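You operate a simulated robot arm through the tools that you are given. There is no shell and no other tool. Be economical: measure what you need, move in short steps, check, and stop when the job is done.

You are at the controls of a simulated two-armed robot. One attempt, no reset.

JOB
Vent only the header and scrub the oily mark off the ledge.
Fine: shut the grey slider and all open blue-tipped handles first, bleed at the black header knob to zero, shut it. Wet the yellow sponge on the dish of water; put it back. What is to be rubbed or washed off counts as gone when no trace of it is left.

It is judged by the outcome, as a careful person would: the job done as asked, and still so three seconds after it is handed in. It fails if anything else is knocked over, pushed out of place, dropped, spilled or broken.

ROBOT AND FRAMES
Two 7-joint arms with fingered hands on one trunk, on a base that drives. Base frame: it is fixed to the floor where the robot stands at the start and does not move with it; the origin is under the middle of the robot, x ahead of it, y to its left, z up; the surface under the hand at the start is at about z = 950. Lengths are in mm, angles in rad, forces in N, time in s.
The left shoulder is at the start at [42, 174, 1121], the right one opposite. With the tool pointing down near the work surface each hand reaches from about 260 to 720 mm from the robot's upright axis, wherever it stands, measured 20 degrees to its own side. Places, roughly: black knob under the header [500, -100, 1100]; blue-tipped handle under the big left gauge [500, 200, 1400]; blue-tipped handle under the left steel box [500, 100, 1400]; blue-tipped handle under the left teal transmitter [500, -100, 1400]; blue-tipped handle under the slim sensor [500, 200, 1100]; green-faced cap (3x3x3 cm) [500, 100, 1300]; grey slider sleeve [600, -200, 1100]; oily mark on the ledge [400, -300, 1000]; orange-faced cap (3x3x3 cm) [500, 200, 1000]; red-tipped handle under the big left gauge [500, 200, 1400]; red-tipped handle under the left steel box [500, 0, 1400]; red-tipped handle under the left teal transmitter [500, -200, 1400]; red-tipped handle under the slim sensor [500, 100, 1100]; small header gauge [600, 0, 1100]; white-faced cap (3x3x3 cm) [500, -100, 1300]. Payload 3.8 kg a hand.
The TCP of each hand is the grasp point between the finger pads, 26 mm short of the fingertips. In the tool frame z runs along the fingers and y along their closing line. The gripper opens to 132 mm. The gripper's body begins 73 mm behind the TCP. The gripper is a hand of 3 fingers: y runs from the thumb to the fingers, the wrist lies at [0, 0, -224] in the tool frame, and closing takes about 1.5 s.
Orientation is that of the tool frame in the base frame, as a unit quaternion [w, x, y, z]. With the fingers straight down and closing along the base's y, the tool's x points along the base's -x, its y along +y and its z along -z.

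CONTROLS
- The arms move only by the tool drive_tool. It takes "left_plan", "right_plan" or both (then of equal length, played together; a hand with none holds still); each is a list of rows, each an object of numbers (a shift or turn left out is 0, a gripper value left out holds the last): "dx", "dy", "dz": the shift along the tool's x, y, z in mm; "rx", "ry", "rz": the turn, a rotation vector about the tool's x, y, z in rad. In form: [{"dx": .., "dy": .., "dz": .., "rx": .., "ry": .., "rz": ..}, ...]. A call has 1 to 10 rows; each row is the pose to reach, as a shift and turn from the pose commanded when the call began, along the tool's axes at that moment. "left_claw" and "right_claw" are, for a hand that has rows, the closure, from 0 (fully open) to 1 (shut), set as the call begins (left out, the last holds). Each row takes 0.2 s and may step no farther than 50 mm and 0.15 rad from the row before; otherwise, or with a gripper value out of range, the whole call is refused. A pose out of reach is approached as far as the arm can. The call stops where the force on the tool passes 40 N (or 10 N more than at its start, if that is more) or the arm is blocked; 0.2 s more then pass. Each finger travels about 108 mm/s and halts on what it meets, pressing with about 22 N; the grip force reading is that of the motor and also rises with nothing between the fingers. The clock runs only during rows and for 0.2 s after the last one: add rows that repeat a pose to give the fingers time. It gives the time, the measured TCP pose, the force on the tool (base axes), the opening and the grip force at its end, in the units of the frame above (readings bear some noise), with the torque about the TCP (base axes, N m) and any sound that the robot's microphone picked up.
- Cameras (640 x 400 px; columns grow to the right, rows downward): "scene" is now at [175.5, -25.2, 1068.9]; the picture's right is [-0.31, -0.95, 0.00], its down [0.34, -0.11, -0.94] and it looks along [0.89, -0.29, 0.35] (base axes); focal length 214 px, centre (320, 200). "left" rides on the left gripper at [-62, 3, -92] in its tool frame; the picture's right is [-0.05, -1.00, 0.00], its down [0.83, -0.04, -0.56] and it looks along [0.55, -0.03, 0.83] (tool axes); focal length 230 px, centre (320, 200). "right" rides on the right gripper at [62, 3, -92] in its tool frame; the picture's right is [-0.05, 1.00, 0.00], its down [-0.83, -0.04, -0.56] and it looks along [-0.55, -0.03, 0.83] (tool axes); focal length 230 px, centre (320, 200). There is no depth. A picture from a camera that has moved, and an enlarged one, comes with that camera's place and axes in the base frame and with its lens.
- get_image(camera): a new picture of that camera. The clock stands still meanwhile.
- lift_body(by): slides the trunk up (or, below 0, down) by that many mm; the arms and the scene camera ride with it, the base frame stays. It gives what a move gives, with no picture.
- steer(legs): drives the robot by 1 to 6 legs, each [ahead, left, turn to the left] in mm, mm and rad, along the robot's own axes; the way and the turn of a leg run together, so that a leg with both is an arc; at most 1500 mm and 3.142 rad a leg. The arms and the cameras ride along, it lands a little off, and it stops where it bumps. It gives what a move gives.
- curl_fingers(finger1, finger2, thumb_bend, hand): sets how far each is bent, from 0 (flat) to 1 (curled in); at 0.3 the hand is open as for a grip, at 0.7 the pads meet at the TCP. One left out holds its place. A second passes; each finger stops where it meets its share of the squeeze, and holds until it gets a number again. A gripper value or a shape takes the hand back. It gives what a move gives, with no picture; readings hold the bend of each and the force on the fingers (four entries, about 0 where the hand has none), thumb and palm.
- grasp_type(shape, hand): the hand has 3 fingers and takes this shape, open, in about a second: jaw (thumb against the fingers, like two jaws); tri (thumb and two fingers); tip (a fingertip pinch); poke (one finger out to press); point (the index stretched); flat (the hand flat); cup (the hand cupped); fist (a fist). The gripper value then closes the fingers along that shape, each until it touches; the sizes above hold for jaw. It gives what a move gives, with no picture.
- pan_tilt(pan, tilt): turns the head with the scene camera to pan (to the left, within 1.047 rad either way) and tilt (down, from -0.506 to 1.204), counted from straight ahead of the robot. It gives what a move gives.
- enlarge(camera, box): a new picture of the part [left, top, right, bottom] of that camera's present view, enlarged. The clock stands still meanwhile.
- hand_in(): hands the job in; it is judged then, once.

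Work in short steps. Places have to be worked out from the pictures, the camera data and where the tool is seen: move nearer, look again, correct. Check each grasp and each placing, and mend what went wrong. You have 120 turns and 92 pictures in all, those below and enlarged ones among them. Open the grippers and draw the arms clear of the work before you hand the job in, unless the task says otherwise; then end with one line.

The tools are called as a command line: name --argument value ..., lists and objects as JSON in quotes. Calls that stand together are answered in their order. drive_tool: Moves the arms, as the interface text tells. Its arguments: {"type":"object","properties":{"left_plan":{"type":"array","items":{"type":"object","properties":{"dx":{"type":"number"},"dy":{"type":"number"},"dz":{"type":"number"},"rx":{"type":"number"},"ry":{"type":"number"},"rz":{"type":"number"}}}},"left_claw":{"type":"number"},"right_plan":{"type":"array","items":{"type":"object","properties":{"dx":{"type":"number"},"dy":{"type":"number"},"dz":{"type":"number"},"rx":{"type":"number"},"ry":{"type":"number"},"rz":{"type":"number"}}}},"right_claw":{"type":"number"}},"required":[]} The other tools are called the same way: lift_body (by) slides the trunk up or down; grasp_type (shape, hand) gives the hand a shape; curl_fingers (finger1, finger2, thumb_bend, hand) moves the fingers one by one; steer (legs) drives the base; pan_tilt (pan, tilt) turns the head that bears the scene camera; get_image (camera) takes a picture; enlarge (camera, box) takes an enlarged picture of a part of a camera's view; hand_in () hands the job in.

At the start:

```text
time: 0.0
left_eef_pos: [438.5, -21.9, 999.5]
left_orientation: [0.0, 0.0, 1.0, 0.0]
left_force: [0.3, -0.7, 0.5]
left_moment: [-0.01, -0.01, -0.01]
left_width: 131.9
left_grasp_force: 0.0
left_shape: jaw
left_bend: [0.3, 0.3, 0.3]
left_finger forces: [0.1, 0.0, 0.0, 0.0, 0.1, 0.0]
right_eef_pos: [347.5, -448.6, 1000.0]
right_orientation: [0.0, 0.001, 1.0, 0.0]
right_force: [-0.4, -0.2, -0.2]
right_moment: [-0.03, 0.01, -0.01]
right_width: 132.0
right_grasp_force: 0.1
right_shape: jaw
right_bend: [0.3, 0.3, 0.3]
right_finger forces: [0.0, 0.0, 0.1, 0.0, 0.0, 0.0]
trunk travel left (down, up): [-425.0, 57.0]
robot x, y, heading: [2.4, 1.1, 0.002]
head pan, tilt: [-0.316, -0.361]
```

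scene: 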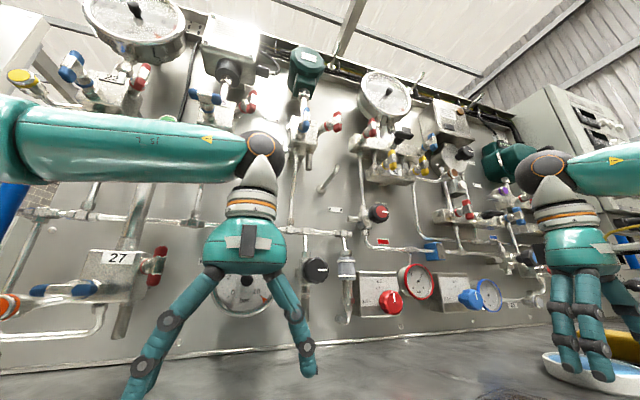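
right: 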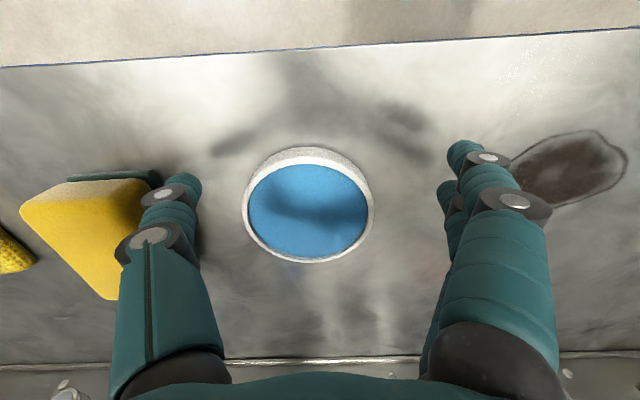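
left: 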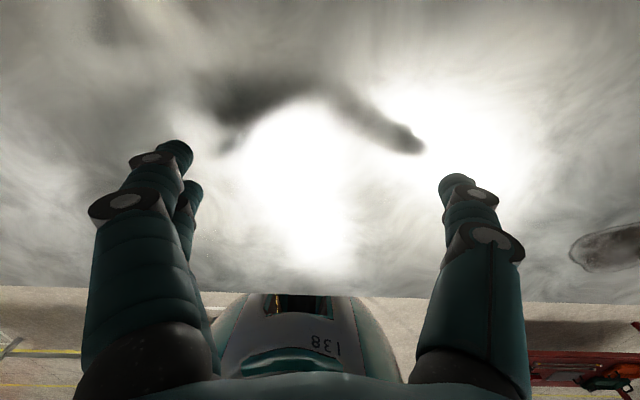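

The panel is partly hidden by the arms. I enlarge the left half and the centre of the view to see the handles' states.

enlarge --camera "scene" --box '[0, 30, 200, 155]'

enlarge --camera "scene" --box '[180, 20, 380, 145]'

enlarge --camera "scene" --box '[180, 200, 420, 350]'

enlarge --camera "scene" --box '[0, 200, 200, 325]'

```text
3.20 times, centred on (100, 92) of scene
camera zoom: at [175.5, -25.2, 1068.9], right [-0.31, -0.95, 0.0], down [0.34, -0.11, -0.94], along [0.89, -0.29, 0.35], focal length 686 px, centre (1024, 544)
```

zoom: 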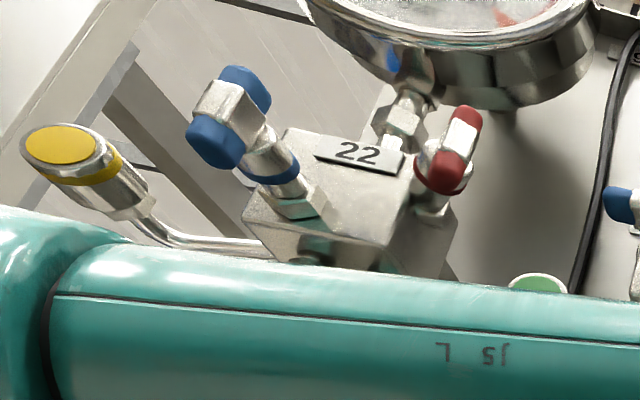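

```text
3.20 times, centred on (280, 82) of scene
camera zoom: at [175.5, -25.2, 1068.9], right [-0.31, -0.95, 0.0], down [0.34, -0.11, -0.94], along [0.89, -0.29, 0.35], focal length 686 px, centre (448, 576)
```

zoom: 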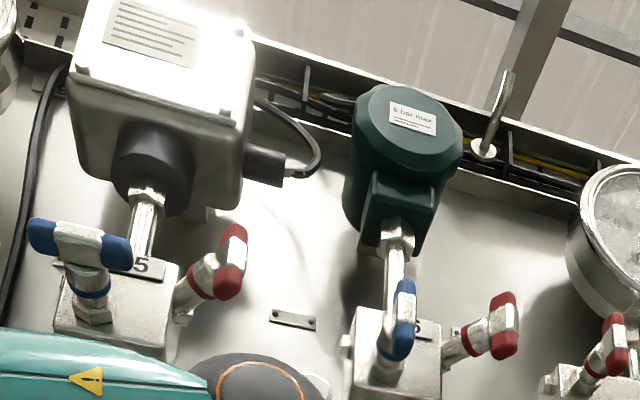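

```text
2.67 times, centred on (300, 275) of scene
camera zoom: at [175.5, -25.2, 1068.9], right [-0.31, -0.95, 0.0], down [0.34, -0.11, -0.94], along [0.89, -0.29, 0.35], focal length 572 px, centre (373, 0)
```

zoom: 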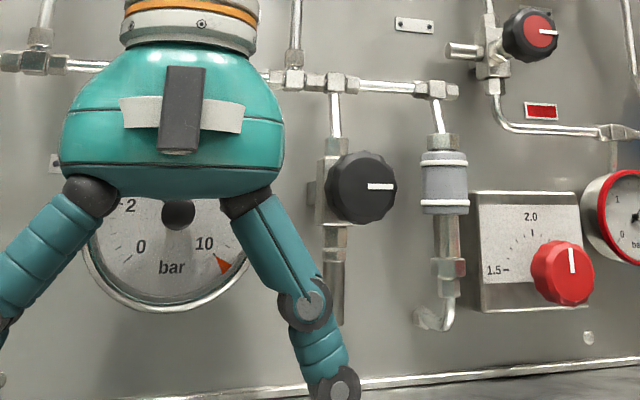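

```text
3.20 times, centred on (100, 262) of scene
camera zoom: at [175.5, -25.2, 1068.9], right [-0.31, -0.95, 0.0], down [0.34, -0.11, -0.94], along [0.89, -0.29, 0.35], focal length 686 px, centre (1024, 0)
```

zoom: 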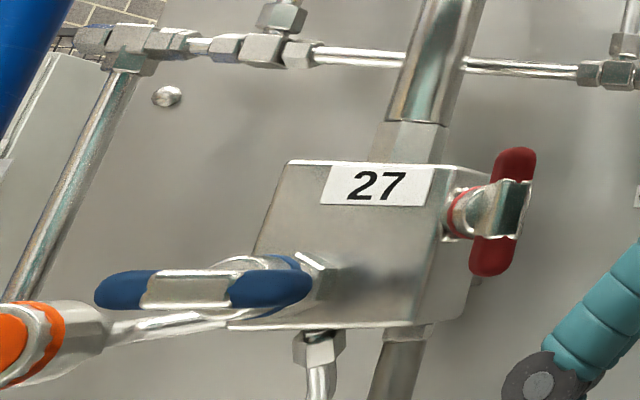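

The left arm hides the gauge and part of the panel. I back the left hand out and off to the left, leaving the right one where it is.

drive_tool --left_plan '[{"dx": 40}, {"dx": 80}, {"dx": 120, "dy": 20}, {"dx": 130, "dy": 65}, {"dx": 130, "dy": 110}, {"dx": 130, "dy": 155}, {"dx": 130, "dy": 200}, {"dx": 130, "dy": 245}, {"dx": 130, "dy": 290}, {"dx": 130, "dy": 330}]'

pan_tilt --pan 0.1 --tilt -0.25

get_image --camera "scene"

```text
time: 2.2
left_eef_pos: [307.7, 308.1, 1001.8]
left_orientation: [0.002, 0.001, 1.0, 0.0]
left_force: [0.6, 0.2, 0.0]
left_moment: [-0.03, 0.02, 0.02]
left_width: 131.8
left_grasp_force: 0.0
left_shape: jaw
left_bend: [0.3, 0.3, 0.3]
left_finger forces: [0.0, 0.1, 0.0, 0.0, 0.0, 0.0]
right_eef_pos: [346.4, -449.6, 1000.8]
right_orientation: [0.001, 0.0, 1.0, 0.0]
right_force: [-0.8, 0.0, 0.2]
right_moment: [0.0, -0.01, 0.01]
right_width: 132.0
right_grasp_force: 0.1
right_shape: jaw
right_bend: [0.3, 0.3, 0.3]
right_finger forces: [0.1, 0.0, 0.0, 0.1, 0.0, 0.0]
trunk travel left (down, up): [-425.0, 57.0]
robot x, y, heading: [-1.2, 1.1, -0.003]
head pan, tilt: [-0.316, -0.361]
```

```text
time: 3.1
left_eef_pos: [307.7, 308.5, 1000.3]
left_orientation: [0.0, 0.001, 1.0, -0.001]
left_force: [-0.5, 0.3, 0.9]
left_moment: [0.04, 0.01, 0.01]
left_width: 131.8
left_grasp_force: 0.2
left_shape: jaw
left_bend: [0.3, 0.3, 0.3]
left_finger forces: [0.1, 0.0, 0.0, 0.0, 0.1, 0.0]
right_eef_pos: [348.5, -447.9, 1000.1]
right_orientation: [0.0, 0.0, 1.0, 0.0]
right_force: [0.2, -0.6, -0.1]
right_moment: [-0.07, 0.03, -0.01]
right_width: 132.0
right_grasp_force: 0.0
right_shape: jaw
right_bend: [0.3, 0.3, 0.3]
right_finger forces: [0.1, 0.1, 0.0, 0.1, 0.0, 0.1]
trunk travel left (down, up): [-425.0, 57.0]
robot x, y, heading: [1.2, 3.6, -0.003]
head pan, tilt: [0.099, -0.25]
```

```text
84 pictures are left
camera scene: at [184.4, 6.1, 1060.2], right [0.1, -1.0, 0.0], down [0.25, 0.02, -0.97], along [0.96, 0.1, 0.25], focal length 214 px, centre (320, 200)
```

scene: 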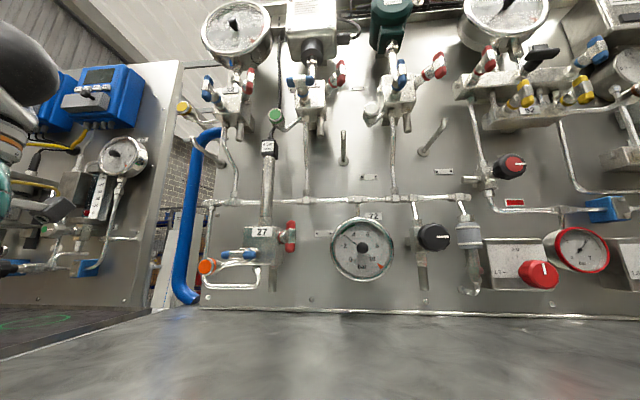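

Now the panel is clear. I enlarge the manifolds, the header and the slider.

enlarge --camera "scene" --box '[170, 50, 310, 138]'

enlarge --camera "scene" --box '[280, 50, 460, 162]'

enlarge --camera "scene" --box '[190, 190, 330, 278]'

enlarge --camera "scene" --box '[330, 185, 500, 291]'

```text
4.55 times, centred on (240, 94) of scene
camera zoom: at [184.4, 6.1, 1060.2], right [0.1, -1.0, 0.0], down [0.25, 0.02, -0.97], along [0.96, 0.1, 0.25], focal length 975 px, centre (684, 682)
```

zoom: 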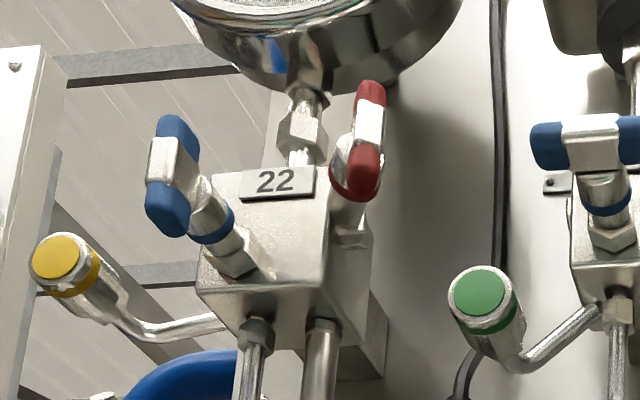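

```text
3.56 times, centred on (370, 106) of scene
camera zoom: at [184.4, 6.1, 1060.2], right [0.1, -1.0, 0.0], down [0.25, 0.02, -0.97], along [0.96, 0.1, 0.25], focal length 763 px, centre (142, 534)
```

zoom: 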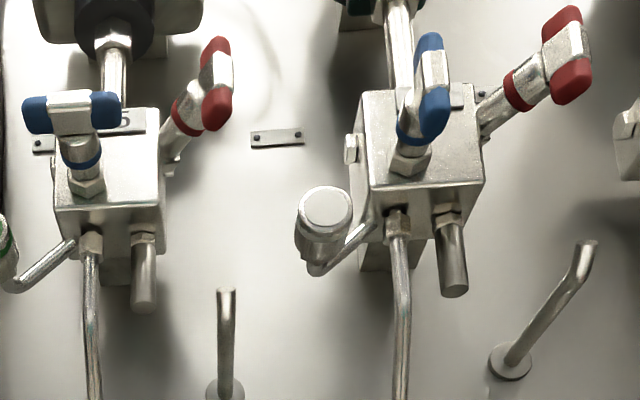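

```text
4.55 times, centred on (260, 234) of scene
camera zoom: at [184.4, 6.1, 1060.2], right [0.1, -1.0, 0.0], down [0.25, 0.02, -0.97], along [0.96, 0.1, 0.25], focal length 975 px, centre (593, 46)
```

zoom: 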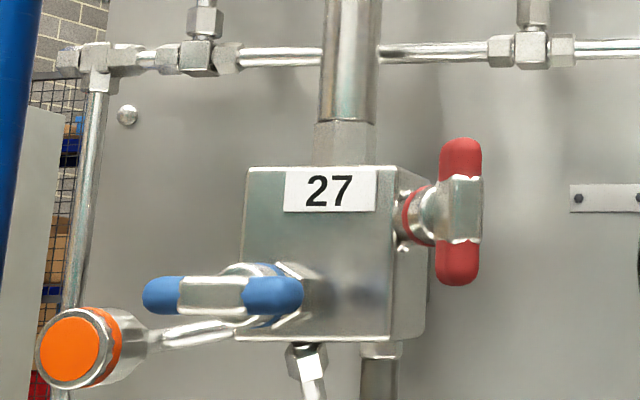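

```text
3.76 times, centred on (415, 238) of scene
camera zoom: at [184.4, 6.1, 1060.2], right [0.1, -1.0, 0.0], down [0.25, 0.02, -0.97], along [0.96, 0.1, 0.25], focal length 807 px, centre (-38, 57)
```

zoom: 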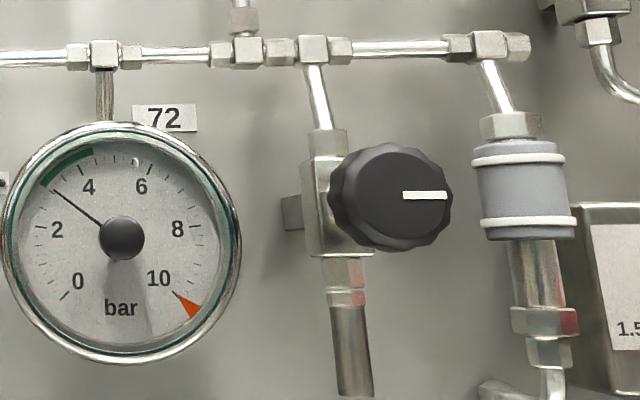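

The gauge reads about 3 bar. 22 and the teal transmitter have the blue bar along the pipe (open), while 15 and 27 have it across (shut). I check the big gauge and the slider more closely.

enlarge --camera "scene" --box '[195, 0, 275, 50]'

enlarge --camera "scene" --box '[430, 190, 510, 300]'

enlarge --camera "scene" --box '[450, 30, 640, 149]'

```text
8.00 times, centred on (235, 25) of scene
camera zoom: at [184.4, 6.1, 1060.2], right [0.1, -1.0, 0.0], down [0.25, 0.02, -0.97], along [0.96, 0.1, 0.25], focal length 1716 px, centre (1000, 1600)
```

zoom: 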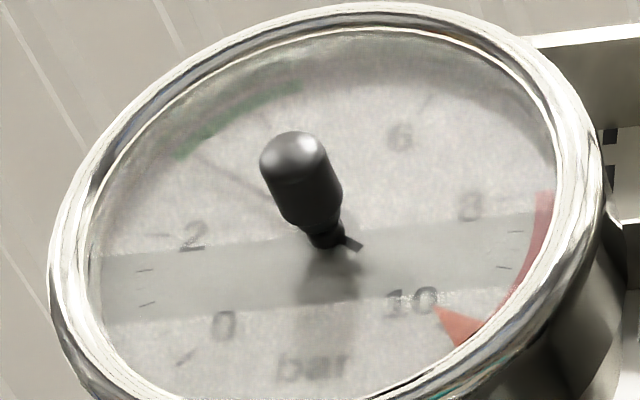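

```text
3.64 times, centred on (470, 245) of scene
camera zoom: at [184.4, 6.1, 1060.2], right [0.1, -1.0, 0.0], down [0.25, 0.02, -0.97], along [0.96, 0.1, 0.25], focal length 780 px, centre (-226, 36)
```

zoom: 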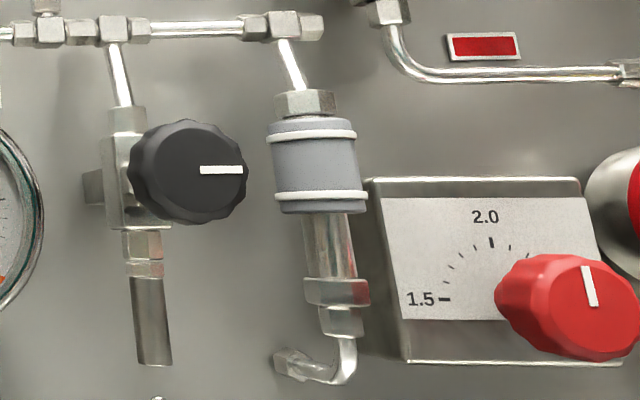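

```text
3.36 times, centred on (545, 90) of scene
camera zoom: at [184.4, 6.1, 1060.2], right [0.1, -1.0, 0.0], down [0.25, 0.02, -0.97], along [0.96, 0.1, 0.25], focal length 721 px, centre (-436, 571)
```

zoom: 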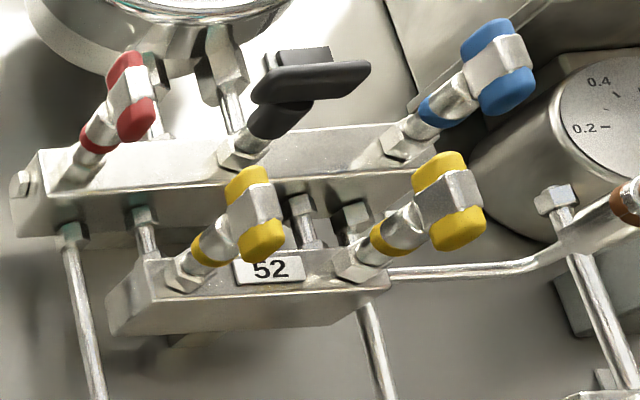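

Big gauge also reads about 3 bar. The blue stems point straight out (−x); I estimate 22's blue bar at about [490,257,1368] and the teal one at about [490,-101,1366]. I raise the trunk for reach and parallax, then swing the left hand up to point forward in front of block 22.

lift_body --by 55

enlarge --camera "scene" --box '[160, 0, 560, 300]'

drive_tool --left_plan '[{"dz": -40, "ry": -0.15}, {"dz": -80, "ry": -0.3}, {"dz": -120, "dx": -5, "ry": -0.45}, {"dz": -160, "dx": -10, "ry": -0.6}, {"dz": -200, "dx": -20, "ry": -0.75}, {"dz": -235, "dx": -30, "ry": -0.9, "dy": -10}, {"dz": -265, "dx": -40, "dy": -20, "ry": -1.05}, {"dz": -290, "dx": -50, "dy": -30, "ry": -1.2}, {"dz": -305, "dx": -60, "dy": -40, "ry": -1.35}, {"dz": -312, "dx": -70, "dy": -50, "ry": -1.5}]'

get_image --camera "left"

```text
time: 4.0
left_eef_pos: [310.1, 306.0, 1052.9]
left_orientation: [-0.001, -0.001, 1.0, 0.002]
left_force: [0.4, -0.3, 0.4]
left_moment: [-0.03, -0.01, -0.02]
left_width: 131.9
left_grasp_force: 0.2
left_shape: jaw
left_bend: [0.3, 0.3, 0.3]
left_finger forces: [0.0, 0.0, 0.1, 0.1, 0.0, 0.1]
right_eef_pos: [348.1, -449.5, 1055.3]
right_orientation: [0.0, 0.0, 1.0, 0.001]
right_force: [1.7, -0.5, -0.5]
right_moment: [0.02, 0.04, 0.03]
right_width: 132.2
right_grasp_force: 0.1
right_shape: jaw
right_bend: [0.3, 0.3, 0.3]
right_finger forces: [0.0, 0.0, 0.0, 0.0, 0.0, 0.0]
trunk travel left (down, up): [-480.0, 2.0]
robot x, y, heading: [-1.8, 2.3, 0.0]
head pan, tilt: [0.099, -0.25]
```

```text
1.33 times, centred on (360, 150) of scene
camera zoom: at [191.0, 5.1, 1136.7], right [0.1, -1.0, 0.0], down [0.24, 0.03, -0.97], along [0.96, 0.1, 0.25], focal length 286 px, centre (267, 267)
```

zoom: 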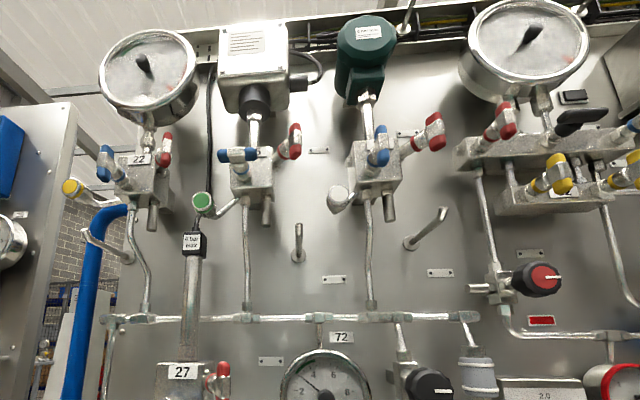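

```text
time: 6.2
left_eef_pos: [378.0, 257.7, 1369.1]
left_orientation: [0.684, 0.0, 0.73, -0.001]
left_force: [1.2, 0.5, -2.2]
left_moment: [0.0, -0.2, -0.07]
left_width: 132.1
left_grasp_force: 0.1
left_shape: jaw
left_bend: [0.3, 0.3, 0.3]
left_finger forces: [0.0, 0.1, 0.1, 0.0, 0.0, 0.1]
right_eef_pos: [347.1, -448.0, 1054.9]
right_orientation: [0.0, -0.001, 1.0, 0.0]
right_force: [-0.1, -0.4, 0.3]
right_moment: [0.03, -0.01, -0.04]
right_width: 131.6
right_grasp_force: 0.0
right_shape: jaw
right_bend: [0.3, 0.3, 0.3]
right_finger forces: [0.0, 0.0, 0.1, 0.1, 0.1, 0.1]
trunk travel left (down, up): [-480.0, 2.0]
robot x, y, heading: [2.8, 0.9, 0.004]
head pan, tilt: [0.099, -0.25]
```

```text
75 pictures are left
camera left: at [290.1, 261.1, 1436.0], right [0.0, -1.0, 0.05], down [-0.61, -0.04, -0.79], along [0.79, -0.03, -0.61], focal length 230 px, centre (320, 200)
```

left: 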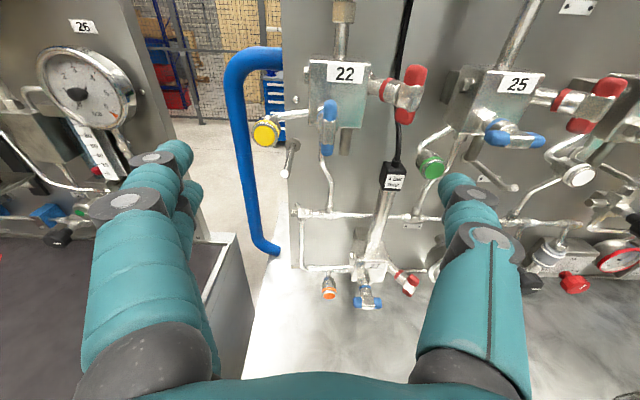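

Triangulated blue bar of 22: about [496,250,1363]. I narrow the hand so it clears the yellow cap and red handle, level it and come halfway.

drive_tool --left_plan '[{"ry": -0.062}, {"ry": -0.062, "dy": -8}, {"ry": -0.062, "dy": -8}, {"dz": 30, "dy": -8, "ry": -0.062}, {"dz": 60, "dy": -8, "ry": -0.062}]' --left_claw 0.55

get_image --camera "left"

```text
time: 7.4
left_eef_pos: [438.4, 250.9, 1362.0]
left_orientation: [0.704, -0.001, 0.71, 0.0]
left_force: [0.8, -0.4, -0.4]
left_moment: [-0.03, -0.02, -0.05]
left_width: 59.8
left_grasp_force: 0.0
left_shape: jaw
left_bend: [0.73, 0.73, 0.7]
left_finger forces: [0.1, 0.0, 0.0, 0.0, 0.0, 0.0]
left hand out of reach, approached as far as the arm can: row 1, 2, 3
right_eef_pos: [348.5, -448.4, 1055.5]
right_orientation: [0.0, 0.0, 1.0, 0.0]
right_force: [-0.4, -0.3, -0.1]
right_moment: [0.01, 0.0, 0.0]
right_width: 131.8
right_grasp_force: 0.1
right_shape: jaw
right_bend: [0.3, 0.3, 0.3]
right_finger forces: [0.0, 0.0, 0.1, 0.0, 0.0, 0.1]
trunk travel left (down, up): [-480.0, 2.0]
robot x, y, heading: [1.4, 0.4, -0.005]
head pan, tilt: [0.099, -0.25]
```

```text
74 pictures are left
camera left: at [346.7, 253.7, 1425.4], right [0.0, -1.0, 0.05], down [-0.56, -0.04, -0.83], along [0.83, -0.03, -0.56], focal length 230 px, centre (320, 200)
```

left: 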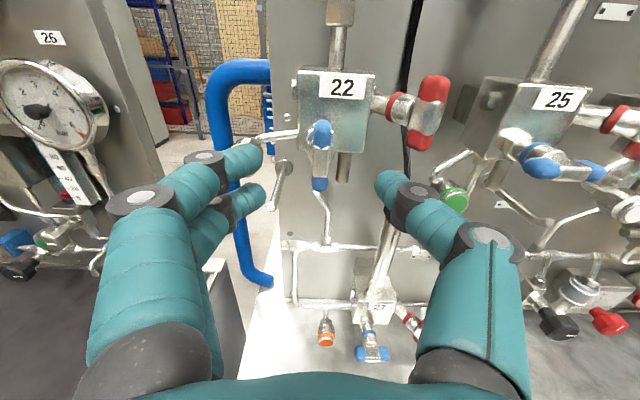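

Alignment looks right (bar projects to [496,250,1362]). I advance 48 mm and look.

drive_tool --left_plan '[{"dz": 16}, {"dz": 32}, {"dz": 48}]'

get_image --camera "left"

```text
time: 8.2
left_eef_pos: [486.7, 249.7, 1362.5]
left_orientation: [0.704, 0.001, 0.71, -0.001]
left_force: [0.9, -0.4, 1.0]
left_moment: [0.03, 0.02, -0.02]
left_width: 59.9
left_grasp_force: 0.0
left_shape: jaw
left_bend: [0.73, 0.73, 0.7]
left_finger forces: [0.0, 0.0, 0.1, 0.1, 0.0, 0.0]
right_eef_pos: [348.3, -448.0, 1054.7]
right_orientation: [0.0, 0.0, 1.0, 0.0]
right_force: [-0.7, 0.1, -0.2]
right_moment: [0.01, 0.02, -0.02]
right_width: 131.7
right_grasp_force: 0.1
right_shape: jaw
right_bend: [0.3, 0.3, 0.3]
right_finger forces: [0.0, 0.0, 0.0, 0.0, 0.0, 0.0]
trunk travel left (down, up): [-480.0, 2.0]
robot x, y, heading: [0.2, -0.1, -0.001]
head pan, tilt: [0.099, -0.25]
```

```text
73 pictures are left
camera left: at [394.6, 253.6, 1425.3], right [0.0, -1.0, 0.05], down [-0.56, -0.04, -0.83], along [0.83, -0.03, -0.56], focal length 230 px, centre (320, 200)
```

left: 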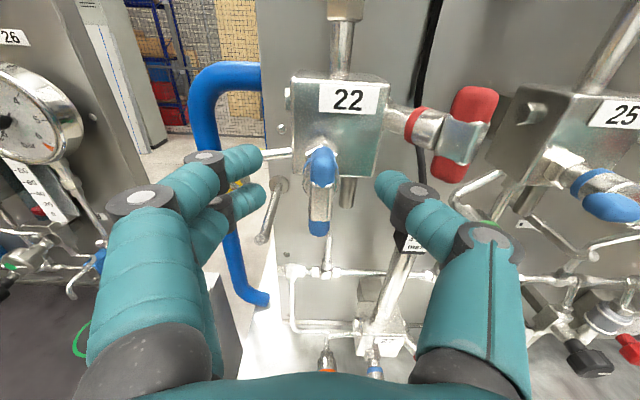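

The bar stands between the fingers. I close on it.

drive_tool --left_plan '[{"dz": 0}, {"dz": 0}, {"dz": 0}, {"dz": 0}, {"dz": 0}]' --left_claw 1

get_image --camera "left"

```text
time: 9.4
left_eef_pos: [485.8, 250.6, 1362.8]
left_orientation: [0.704, 0.001, 0.711, -0.001]
left_force: [-4.7, -0.3, -1.7]
left_moment: [-0.06, 0.06, -0.08]
left_width: 9.9
left_grasp_force: 21.6
left_shape: jaw
left_bend: [0.7, 0.71, 0.71]
left_finger forces: [9.3, 9.1, 0.0, 0.1, 21.5, 0.0]
right_eef_pos: [347.0, -449.4, 1055.1]
right_orientation: [0.0, 0.0, 1.0, 0.0]
right_force: [0.1, -0.4, 0.7]
right_moment: [-0.02, 0.0, 0.01]
right_width: 131.7
right_grasp_force: 0.1
right_shape: jaw
right_bend: [0.3, 0.3, 0.3]
right_finger forces: [0.0, 0.0, 0.0, 0.1, 0.1, 0.1]
trunk travel left (down, up): [-480.0, 2.0]
robot x, y, heading: [0.3, -1.7, -0.004]
head pan, tilt: [0.099, -0.25]
```

```text
72 pictures are left
camera left: at [393.2, 253.8, 1425.4], right [0.0, -1.0, 0.05], down [-0.56, -0.04, -0.83], along [0.83, -0.03, -0.56], focal length 230 px, centre (320, 200)
```

left: 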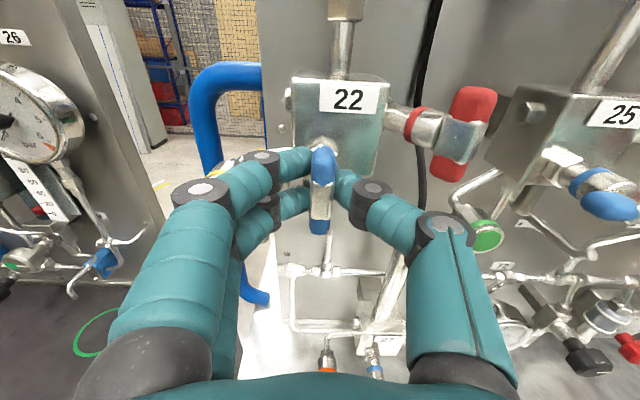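

Gripped on both sides. I try a gentle clockwise turn of 0.45 rad to see whether it is free that way.

drive_tool --left_plan '[{"rz": 0.1}, {"rz": 0.2}, {"rz": 0.3}, {"rz": 0.4}]'

get_image --camera "left"

```text
time: 10.4
left_eef_pos: [485.9, 250.0, 1362.9]
left_orientation: [0.69, 0.143, 0.695, 0.14]
left_force: [-8.8, -3.9, -2.1]
left_moment: [-0.13, 0.12, -0.14]
left_width: 9.7
left_grasp_force: 22.2
left_shape: jaw
left_bend: [0.7, 0.71, 0.7]
left_finger forces: [9.5, 9.0, 0.1, 0.0, 27.0, 0.0]
right_eef_pos: [347.0, -448.3, 1055.0]
right_orientation: [0.001, -0.001, 1.0, 0.0]
right_force: [-0.7, 0.4, -0.8]
right_moment: [0.0, 0.01, -0.02]
right_width: 131.9
right_grasp_force: 0.0
right_shape: jaw
right_bend: [0.3, 0.3, 0.3]
right_finger forces: [0.0, 0.0, 0.0, 0.0, 0.0, 0.0]
trunk travel left (down, up): [-480.0, 2.0]
robot x, y, heading: [0.5, -3.0, -0.003]
head pan, tilt: [0.099, -0.25]
```

```text
71 pictures are left
camera left: at [393.1, 228.5, 1422.0], right [0.0, -0.94, -0.34], down [-0.56, 0.29, -0.78], along [0.83, 0.19, -0.53], focal length 230 px, centre (320, 200)
```

left: 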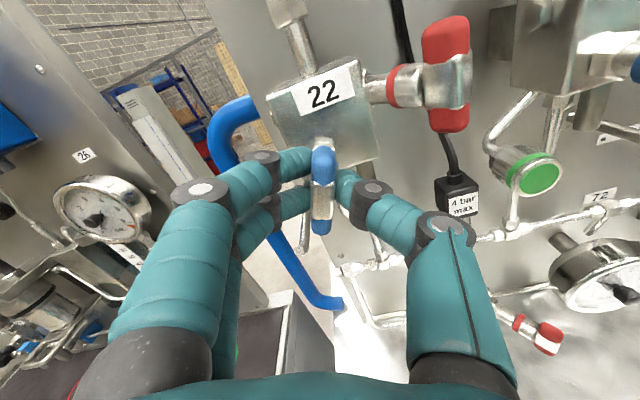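

It turns freely clockwise with almost no torque, so it was open. I carry on toward a full quarter turn.

drive_tool --left_plan '[{"rz": 0.15}, {"rz": 0.3}, {"rz": 0.45}, {"rz": 0.6}, {"rz": 0.75}, {"rz": 0.9}, {"rz": 1.05}, {"rz": 1.17}]'

get_image --camera "left"

```text
time: 12.2
left_eef_pos: [485.1, 245.8, 1362.2]
left_orientation: [0.498, 0.504, 0.501, 0.497]
left_force: [-11.7, -14.4, -9.5]
left_moment: [-0.18, 0.33, -0.22]
left_width: 9.9
left_grasp_force: 21.8
left_shape: jaw
left_bend: [0.7, 0.71, 0.7]
left_finger forces: [8.0, 7.7, 0.0, 0.0, 35.0, 0.0]
right_eef_pos: [346.9, -450.6, 1053.9]
right_orientation: [0.001, 0.0, 1.0, 0.001]
right_force: [-1.1, 0.3, -0.2]
right_moment: [0.02, -0.04, -0.01]
right_width: 131.8
right_grasp_force: 0.0
right_shape: jaw
right_bend: [0.3, 0.3, 0.3]
right_finger forces: [0.0, 0.0, 0.1, 0.0, 0.0, 0.1]
trunk travel left (down, up): [-480.0, 2.0]
robot x, y, heading: [2.5, 1.2, 0.002]
head pan, tilt: [0.099, -0.25]
```

```text
70 pictures are left
camera left: at [392.4, 185.5, 1366.2], right [-0.01, -0.05, -1.0], down [-0.55, 0.83, -0.03], along [0.83, 0.55, -0.04], focal length 230 px, centre (320, 200)
```

left: 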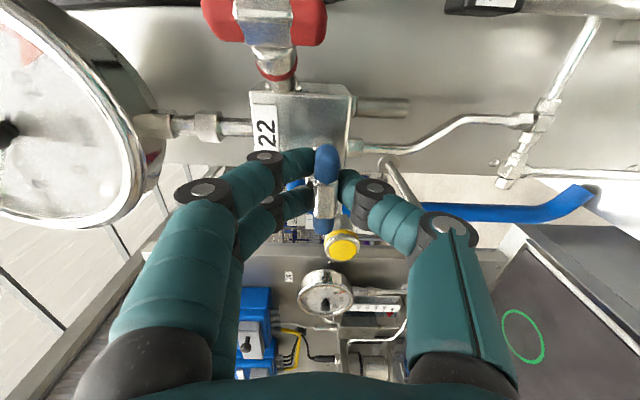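

The bar now lies across, and torque is still low. A small extra turn checks for the end stop.

drive_tool --left_plan '[{"rz": 0.06}, {"rz": 0.12}]'

```text
time: 12.8
left_eef_pos: [485.0, 248.0, 1362.6]
left_orientation: [0.467, 0.532, 0.471, 0.526]
left_force: [-12.2, -13.7, -10.1]
left_moment: [-0.3, 0.36, -0.17]
left_width: 9.6
left_grasp_force: 22.1
left_shape: jaw
left_bend: [0.7, 0.72, 0.71]
left_finger forces: [9.9, 8.4, 0.0, 0.1, 42.9, 0.0]
right_eef_pos: [347.0, -449.8, 1054.5]
right_orientation: [0.001, 0.0, 1.0, 0.0]
right_force: [-1.2, 0.3, -0.5]
right_moment: [0.0, 0.0, -0.02]
right_width: 132.0
right_grasp_force: 0.1
right_shape: jaw
right_bend: [0.3, 0.3, 0.3]
right_finger forces: [0.0, 0.0, 0.0, 0.0, 0.1, 0.1]
trunk travel left (down, up): [-480.0, 2.0]
robot x, y, heading: [-0.1, -2.5, 0.002]
head pan, tilt: [0.099, -0.25]
```

Torque steps up (−0.18→−0.30): at or near the stop. I release, draw back and look.

drive_tool --left_plan '[{"dz": 0}, {"dz": 0}, {"dz": 0}, {"dz": 0}, {"dz": -25}, {"dz": -50}, {"dz": -80}]' --left_claw 0.55

get_image --camera "left"

```text
time: 14.4
left_eef_pos: [404.8, 251.6, 1364.0]
left_orientation: [0.468, 0.532, 0.471, 0.526]
left_force: [-0.4, 0.1, 0.3]
left_moment: [-0.05, 0.01, -0.02]
left_width: 58.9
left_grasp_force: 0.1
left_shape: jaw
left_bend: [0.73, 0.73, 0.7]
left_finger forces: [0.0, 0.1, 0.1, 0.1, 0.1, 0.0]
right_eef_pos: [348.2, -447.1, 1055.9]
right_orientation: [0.0, 0.0, 1.0, 0.0]
right_force: [-0.2, -0.3, 0.7]
right_moment: [0.0, 0.03, -0.02]
right_width: 131.8
right_grasp_force: 0.1
right_shape: jaw
right_bend: [0.3, 0.3, 0.3]
right_finger forces: [0.0, 0.1, 0.0, 0.1, 0.0, 0.0]
trunk travel left (down, up): [-480.0, 2.0]
robot x, y, heading: [0.6, -4.6, 0.004]
head pan, tilt: [0.099, -0.25]
```

```text
69 pictures are left
camera left: at [312.8, 190.5, 1359.7], right [-0.01, 0.07, -1.0], down [-0.55, 0.83, 0.06], along [0.83, 0.55, 0.03], focal length 230 px, centre (320, 200)
```

left: 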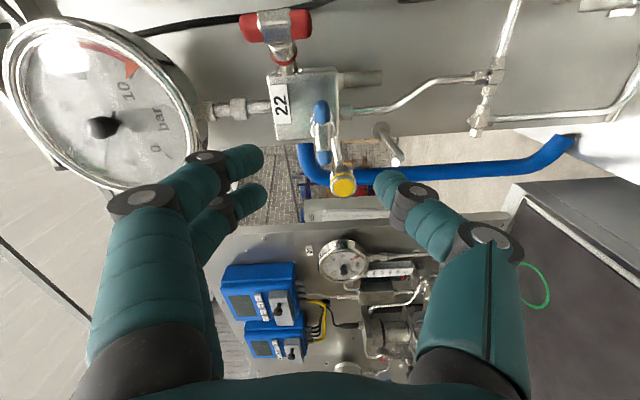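

Bar of 22 lies across now. Next, the teal transmitter's blue bar at about [493,-98,1360]: I move the left hand sideways at x≈405 while unwinding the roll.

drive_tool --left_plan '[{"dx": -34.7, "dy": 4.2, "rz": -0.15}, {"dx": -69.5, "dy": 8.3, "rz": -0.3}, {"dx": -104, "dy": 12.5, "rz": -0.45}, {"dx": -139, "dy": 16.7, "rz": -0.6}, {"dx": -174, "dy": 20.9, "rz": -0.75}, {"dx": -208, "dy": 25, "rz": -0.9}, {"dx": -243, "dy": 29, "rz": -1.05}, {"dx": -278, "dy": 33.4, "rz": -1.2}, {"dx": -313, "dy": 37.5, "rz": -1.35}, {"dx": -347, "dy": 41.7, "rz": -1.5}]'

drive_tool --left_plan '[{"rz": -0.1}, {"rz": -0.19}]'

get_image --camera "left"

```text
time: 16.6
left_eef_pos: [432.0, 113.9, 1394.0]
left_orientation: [0.699, 0.07, 0.709, 0.07]
left_force: [1.3, 0.6, -0.8]
left_moment: [0.02, 0.01, 0.01]
left_width: 59.3
left_grasp_force: 0.1
left_shape: jaw
left_bend: [0.73, 0.73, 0.7]
left_finger forces: [0.1, 0.1, 0.0, 0.0, 0.0, 0.1]
left hand out of reach, approached as far as the arm can: row 4, 5, 6, 7, 8, 9, 10
right_eef_pos: [349.3, -447.8, 1054.1]
right_orientation: [-0.002, 0.0, 1.0, 0.001]
right_force: [0.0, -0.8, 0.4]
right_moment: [-0.04, 0.06, -0.02]
right_width: 132.0
right_grasp_force: 0.0
right_shape: jaw
right_bend: [0.3, 0.3, 0.3]
right_finger forces: [0.0, 0.0, 0.1, 0.0, 0.0, 0.0]
trunk travel left (down, up): [-480.0, 2.0]
robot x, y, heading: [-3.7, -4.2, -0.002]
head pan, tilt: [0.099, -0.25]
```

```text
time: 17.2
left_eef_pos: [428.9, 114.0, 1397.0]
left_orientation: [0.703, -0.001, 0.711, 0.0]
left_force: [0.7, 0.0, -0.2]
left_moment: [0.0, 0.0, 0.04]
left_width: 59.2
left_grasp_force: 0.1
left_shape: jaw
left_bend: [0.73, 0.73, 0.7]
left_finger forces: [0.1, 0.0, 0.0, 0.0, 0.0, 0.0]
left hand out of reach, approached as far as the arm can: row 2
right_eef_pos: [348.2, -448.8, 1055.4]
right_orientation: [0.0, 0.0, 1.0, -0.001]
right_force: [-1.0, 0.3, 0.3]
right_moment: [0.01, 0.01, -0.02]
right_width: 131.8
right_grasp_force: 0.0
right_shape: jaw
right_bend: [0.3, 0.3, 0.3]
right_finger forces: [0.0, 0.0, 0.0, 0.1, 0.1, 0.0]
trunk travel left (down, up): [-480.0, 2.0]
robot x, y, heading: [-2.3, 1.9, -0.0]
head pan, tilt: [0.099, -0.25]
```

```text
68 pictures are left
camera left: at [336.9, 116.9, 1459.6], right [0.0, -1.0, 0.05], down [-0.56, -0.04, -0.82], along [0.83, -0.03, -0.56], focal length 230 px, centre (320, 200)
```

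left: 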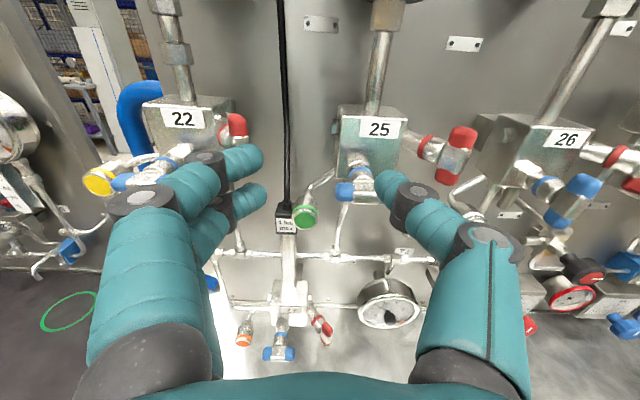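

The left arm runs out of reach inward, so the right arm takes the teal transmitter's handle. I fold the left hand down and away, and raise the right one to point forward.

drive_tool --left_plan '[{"dx": 34, "dz": -10, "dy": 19, "ry": 0.15}, {"dx": 68, "dz": -20, "dy": 38, "ry": 0.3}, {"dx": 102, "dz": -30, "dy": 57, "ry": 0.45}, {"dx": 136, "dz": -40, "dy": 76, "ry": 0.6}, {"dx": 170, "dz": -50, "dy": 95, "ry": 0.75}, {"dx": 204, "dz": -60, "dy": 114, "ry": 0.9}, {"dx": 238, "dz": -70, "dy": 133, "ry": 1.05}, {"dx": 272, "dz": -80, "dy": 152, "ry": 1.2}, {"dx": 306, "dz": -90, "dy": 171, "ry": 1.35}, {"dx": 335, "dz": -100, "dy": 190, "ry": 1.5}]' --right_plan '[{"dz": -38, "dy": 10, "ry": -0.15}, {"dz": -76, "dy": 25, "ry": -0.3}, {"dz": -114, "dy": 45, "dx": -5, "ry": -0.45}, {"dz": -152, "dy": 70, "dx": -10, "ry": -0.6}, {"dz": -190, "dy": 95, "dx": -15, "ry": -0.75}, {"dz": -225, "dy": 120, "dx": -20, "ry": -0.9}, {"dz": -255, "dy": 150, "dx": -25, "ry": -1.05}, {"dz": -280, "dy": 180, "dx": -30, "ry": -1.2}, {"dz": -296, "dy": 215, "dx": -35, "ry": -1.35}, {"dz": -305, "dy": 250, "dx": -42, "ry": -1.5}]'

get_image --camera "right"

get_image --camera "scene"

```text
time: 19.6
left_eef_pos: [323.0, 300.2, 1063.1]
left_orientation: [0.031, 0.001, 1.0, 0.0]
left_force: [0.4, -0.1, -1.0]
left_moment: [0.05, 0.03, 0.0]
left_width: 59.2
left_grasp_force: 0.1
left_shape: jaw
left_bend: [0.73, 0.73, 0.7]
left_finger forces: [0.0, 0.0, 0.0, 0.0, 0.1, 0.0]
right_eef_pos: [388.3, -238.9, 1359.2]
right_orientation: [0.653, -0.019, 0.752, -0.09]
right_force: [0.4, -0.5, 0.1]
right_moment: [0.01, 0.02, 0.01]
right_width: 131.9
right_grasp_force: 0.1
right_shape: jaw
right_bend: [0.3, 0.3, 0.3]
right_finger forces: [0.0, 0.0, 0.1, 0.0, 0.1, 0.1]
right hand out of reach, approached as far as the arm can: row 9, 10
trunk travel left (down, up): [-480.0, 2.0]
robot x, y, heading: [-1.2, 1.0, -0.005]
head pan, tilt: [0.099, -0.25]
stopped in row 10 (right hand): the arm was blocked; the commanded pose is now the measured one
```

```text
67 pictures are left
camera right: at [289.4, -235.0, 1309.9], right [0.1, 0.99, -0.11], down [-0.43, 0.14, 0.89], along [0.9, -0.04, 0.44], focal length 230 px, centre (320, 200)
```

right: 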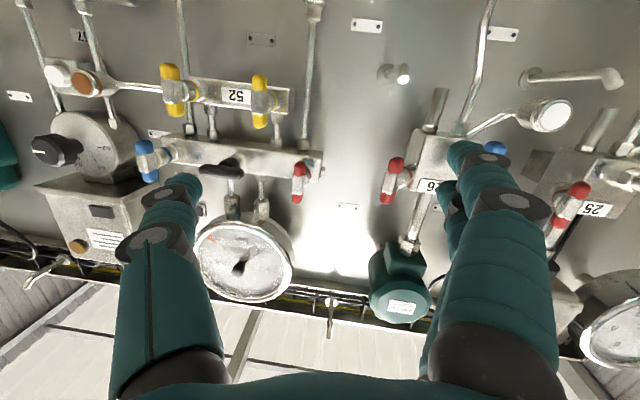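

```text
66 pictures are left
camera scene: at [190.1, 6.0, 1137.0], right [0.1, -1.0, 0.0], down [0.25, 0.02, -0.97], along [0.96, 0.1, 0.25], focal length 214 px, centre (320, 200)
```

scene: 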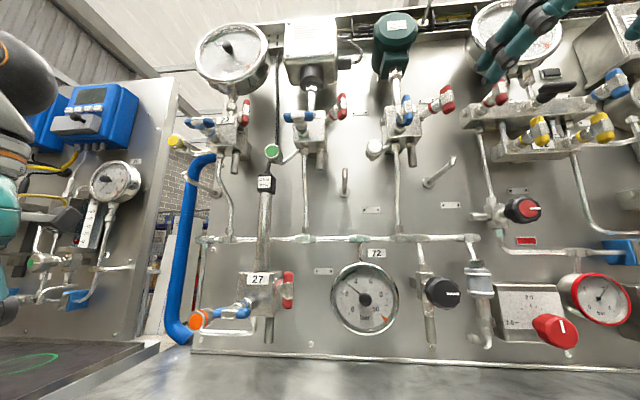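

Blue 22 is visibly across now. The right arm is at its inward limit, so I drive the base 150 mm to the left, which carries the right hand in front of the teal transmitter's handle.

steer --legs '[[0, 150, 0]]'

get_image --camera "right"

```text
time: 21.6
left_eef_pos: [323.2, 450.3, 1062.7]
left_orientation: [0.03, 0.0, 1.0, 0.0]
left_force: [0.4, -0.3, 0.0]
left_moment: [-0.02, 0.05, -0.01]
left_width: 59.4
left_grasp_force: 0.0
left_shape: jaw
left_bend: [0.73, 0.73, 0.7]
left_finger forces: [0.0, 0.0, 0.1, 0.0, 0.0, 0.0]
right_eef_pos: [389.0, -88.0, 1359.2]
right_orientation: [0.653, -0.019, 0.752, -0.09]
right_force: [0.6, -0.3, 0.6]
right_moment: [0.0, 0.01, -0.02]
right_width: 131.8
right_grasp_force: 0.1
right_shape: jaw
right_bend: [0.3, 0.3, 0.3]
right_finger forces: [0.0, 0.1, 0.0, 0.1, 0.1, 0.1]
trunk travel left (down, up): [-480.0, 2.0]
robot x, y, heading: [0.7, 147.5, -0.001]
head pan, tilt: [0.099, -0.25]
```

```text
65 pictures are left
camera right: at [289.6, -85.2, 1309.9], right [0.1, 0.99, -0.11], down [-0.43, 0.14, 0.89], along [0.9, -0.04, 0.44], focal length 230 px, centre (320, 200)
```

right: 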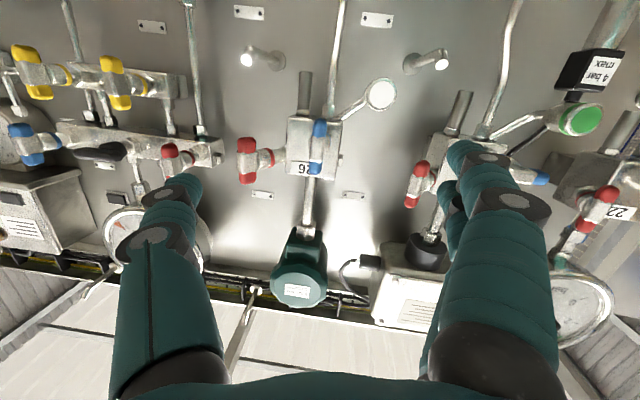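

Handle 26's blue bar is straight ahead at about [493,-101,1359]. I square up the hand, narrow it and approach to x≈435.

drive_tool --right_plan '[{"rx": -0.05, "ry": -0.07, "rz": 0.077}, {"rx": -0.1, "ry": -0.14, "rz": 0.154, "dy": -8.9}, {"dx": -5.9, "dy": -8.9, "dz": 15, "rx": -0.1, "ry": -0.14, "rz": 0.154}, {"dx": -5.9, "dy": -8.9, "dz": 30, "rx": -0.1, "ry": -0.14, "rz": 0.154}, {"dx": -5.9, "dy": -8.9, "dz": 46.6, "rx": -0.1, "ry": -0.14, "rz": 0.154}]' --right_claw 0.55

get_image --camera "right"

```text
time: 22.8
left_eef_pos: [323.3, 449.0, 1062.9]
left_orientation: [0.03, 0.0, 1.0, 0.0]
left_force: [-0.2, 0.4, 0.3]
left_moment: [-0.03, 0.03, -0.03]
left_width: 59.5
left_grasp_force: 0.1
left_shape: jaw
left_bend: [0.73, 0.73, 0.7]
left_finger forces: [0.0, 0.1, 0.0, 0.0, 0.0, 0.1]
right_eef_pos: [435.6, -106.4, 1369.9]
right_orientation: [0.705, -0.003, 0.709, -0.001]
right_force: [0.3, -0.1, -0.1]
right_moment: [0.03, -0.01, -0.01]
right_width: 59.8
right_grasp_force: 0.0
right_shape: jaw
right_bend: [0.73, 0.73, 0.7]
right_finger forces: [0.0, 0.0, 0.1, 0.0, 0.0, 0.1]
right hand out of reach, approached as far as the arm can: row 2, 3, 4, 5
trunk travel left (down, up): [-480.0, 2.0]
robot x, y, heading: [1.2, 150.5, -0.004]
head pan, tilt: [0.099, -0.25]
```

```text
64 pictures are left
camera right: at [343.6, -103.8, 1308.3], right [0.0, 1.0, 0.05], down [-0.55, -0.04, 0.83], along [0.84, -0.02, 0.55], focal length 230 px, centre (320, 200)
```

right: 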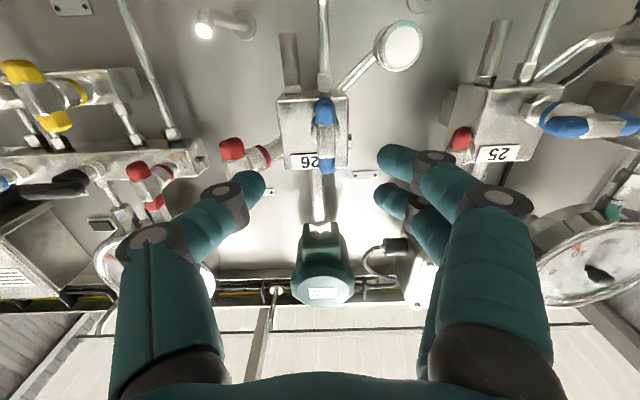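

Bar at about [493,-102,1357]; the arm sits 10 mm high of the command. I advance 25 mm and read where it lands.

drive_tool --right_plan '[{"dz": 12}, {"dz": 25}]'

```text
time: 23.4
left_eef_pos: [324.3, 450.0, 1061.9]
left_orientation: [0.029, 0.0, 1.0, 0.0]
left_force: [0.6, 0.1, -0.2]
left_moment: [-0.02, 0.0, -0.06]
left_width: 59.7
left_grasp_force: 0.1
left_shape: jaw
left_bend: [0.73, 0.73, 0.7]
left_finger forces: [0.0, 0.1, 0.0, 0.1, 0.0, 0.0]
right_eef_pos: [461.0, -104.5, 1371.5]
right_orientation: [0.705, -0.002, 0.709, -0.001]
right_force: [-0.2, -0.2, -0.8]
right_moment: [-0.01, -0.02, 0.04]
right_width: 59.9
right_grasp_force: 0.1
right_shape: jaw
right_bend: [0.73, 0.73, 0.7]
right_finger forces: [0.0, 0.0, 0.0, 0.1, 0.0, 0.0]
trunk travel left (down, up): [-480.0, 2.0]
robot x, y, heading: [-0.5, 150.8, -0.001]
head pan, tilt: [0.099, -0.25]
```

It holds the measured pose, so I correct 13 mm down, 2.5 mm left, and advance 26 mm, then look.

drive_tool --right_plan '[{"dx": 13, "dy": 2.5}, {"dx": 13, "dy": 2.5, "dz": 13}, {"dx": 13, "dy": 2.5, "dz": 26}]'

get_image --camera "right"

```text
time: 24.2
left_eef_pos: [323.5, 450.3, 1062.6]
left_orientation: [0.029, 0.0, 1.0, 0.0]
left_force: [-0.5, 1.1, 0.6]
left_moment: [-0.04, -0.01, -0.01]
left_width: 59.3
left_grasp_force: 0.1
left_shape: jaw
left_bend: [0.73, 0.73, 0.7]
left_finger forces: [0.0, 0.0, 0.0, 0.0, 0.0, 0.0]
right_eef_pos: [487.5, -103.7, 1367.6]
right_orientation: [0.705, -0.002, 0.709, -0.002]
right_force: [0.6, -0.6, 0.6]
right_moment: [-0.01, 0.02, 0.04]
right_width: 60.2
right_grasp_force: 0.1
right_shape: jaw
right_bend: [0.73, 0.73, 0.7]
right_finger forces: [0.0, 0.1, 0.0, 0.1, 0.0, 0.1]
right hand out of reach, approached as far as the arm can: row 1, 2, 3
trunk travel left (down, up): [-480.0, 2.0]
robot x, y, heading: [-1.8, 151.2, 0.003]
head pan, tilt: [0.099, -0.25]
```

```text
63 pictures are left
camera right: at [395.1, -103.2, 1307.3], right [0.0, 1.0, 0.05], down [-0.55, -0.04, 0.83], along [0.83, -0.02, 0.55], focal length 230 px, centre (320, 200)
```

right: 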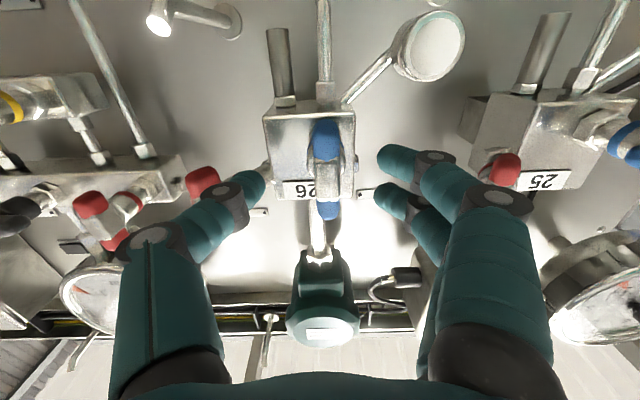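

The arm can't go lower in this pose, so I lower the trunk 9 mm, which brings the hand onto the bar's middle, then close.

lift_body --by -9

drive_tool --right_plan '[{"dy": 1}, {"dy": 1}, {"dy": 1}, {"dy": 1}, {"dy": 1}]' --right_claw 1

get_image --camera "right"

```text
time: 24.8
left_eef_pos: [322.8, 451.5, 1053.1]
left_orientation: [0.03, 0.0, 1.0, 0.0]
left_force: [-0.1, -0.6, 0.6]
left_moment: [0.0, -0.01, -0.01]
left_width: 59.3
left_grasp_force: 0.0
left_shape: jaw
left_bend: [0.73, 0.73, 0.7]
left_finger forces: [0.1, 0.0, 0.1, 0.0, 0.1, 0.0]
right_eef_pos: [486.9, -105.5, 1359.6]
right_orientation: [0.707, -0.001, 0.707, 0.0]
right_force: [-1.2, 0.2, -0.1]
right_moment: [-0.01, 0.0, 0.0]
right_width: 59.8
right_grasp_force: 0.1
right_shape: jaw
right_bend: [0.73, 0.73, 0.7]
right_finger forces: [0.1, 0.0, 0.0, 0.1, 0.1, 0.0]
trunk travel left (down, up): [-471.0, 11.0]
robot x, y, heading: [-1.8, 147.0, 0.005]
head pan, tilt: [0.099, -0.25]
```

```text
time: 26.0
left_eef_pos: [323.1, 450.4, 1055.2]
left_orientation: [0.029, 0.0, 1.0, -0.001]
left_force: [0.5, -0.5, 0.0]
left_moment: [0.0, 0.0, 0.01]
left_width: 59.3
left_grasp_force: 0.1
left_shape: jaw
left_bend: [0.73, 0.73, 0.7]
left_finger forces: [0.0, 0.0, 0.0, 0.0, 0.0, 0.0]
right_eef_pos: [486.1, -104.4, 1359.3]
right_orientation: [0.707, -0.001, 0.707, 0.0]
right_force: [0.0, -0.6, 1.3]
right_moment: [-0.03, -0.01, -0.12]
right_width: 11.2
right_grasp_force: 22.3
right_shape: jaw
right_bend: [0.72, 0.72, 0.7]
right_finger forces: [9.0, 9.3, 0.0, 0.0, 16.5, 0.1]
trunk travel left (down, up): [-471.0, 11.0]
robot x, y, heading: [1.1, 148.2, -0.0]
head pan, tilt: [0.099, -0.25]
```

```text
62 pictures are left
camera right: at [394.5, -102.3, 1298.2], right [0.0, 1.0, 0.05], down [-0.55, -0.04, 0.83], along [0.83, -0.03, 0.55], focal length 230 px, centre (320, 200)
```

right: 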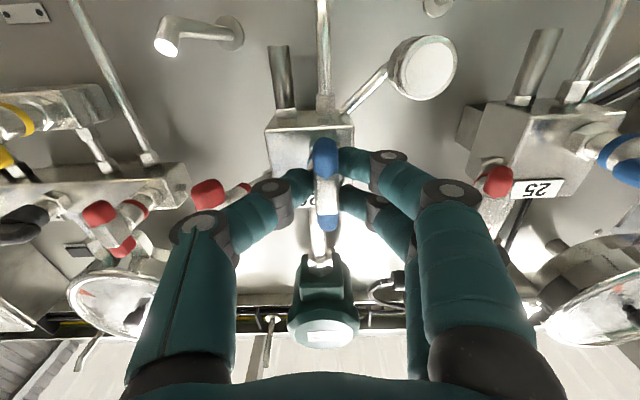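

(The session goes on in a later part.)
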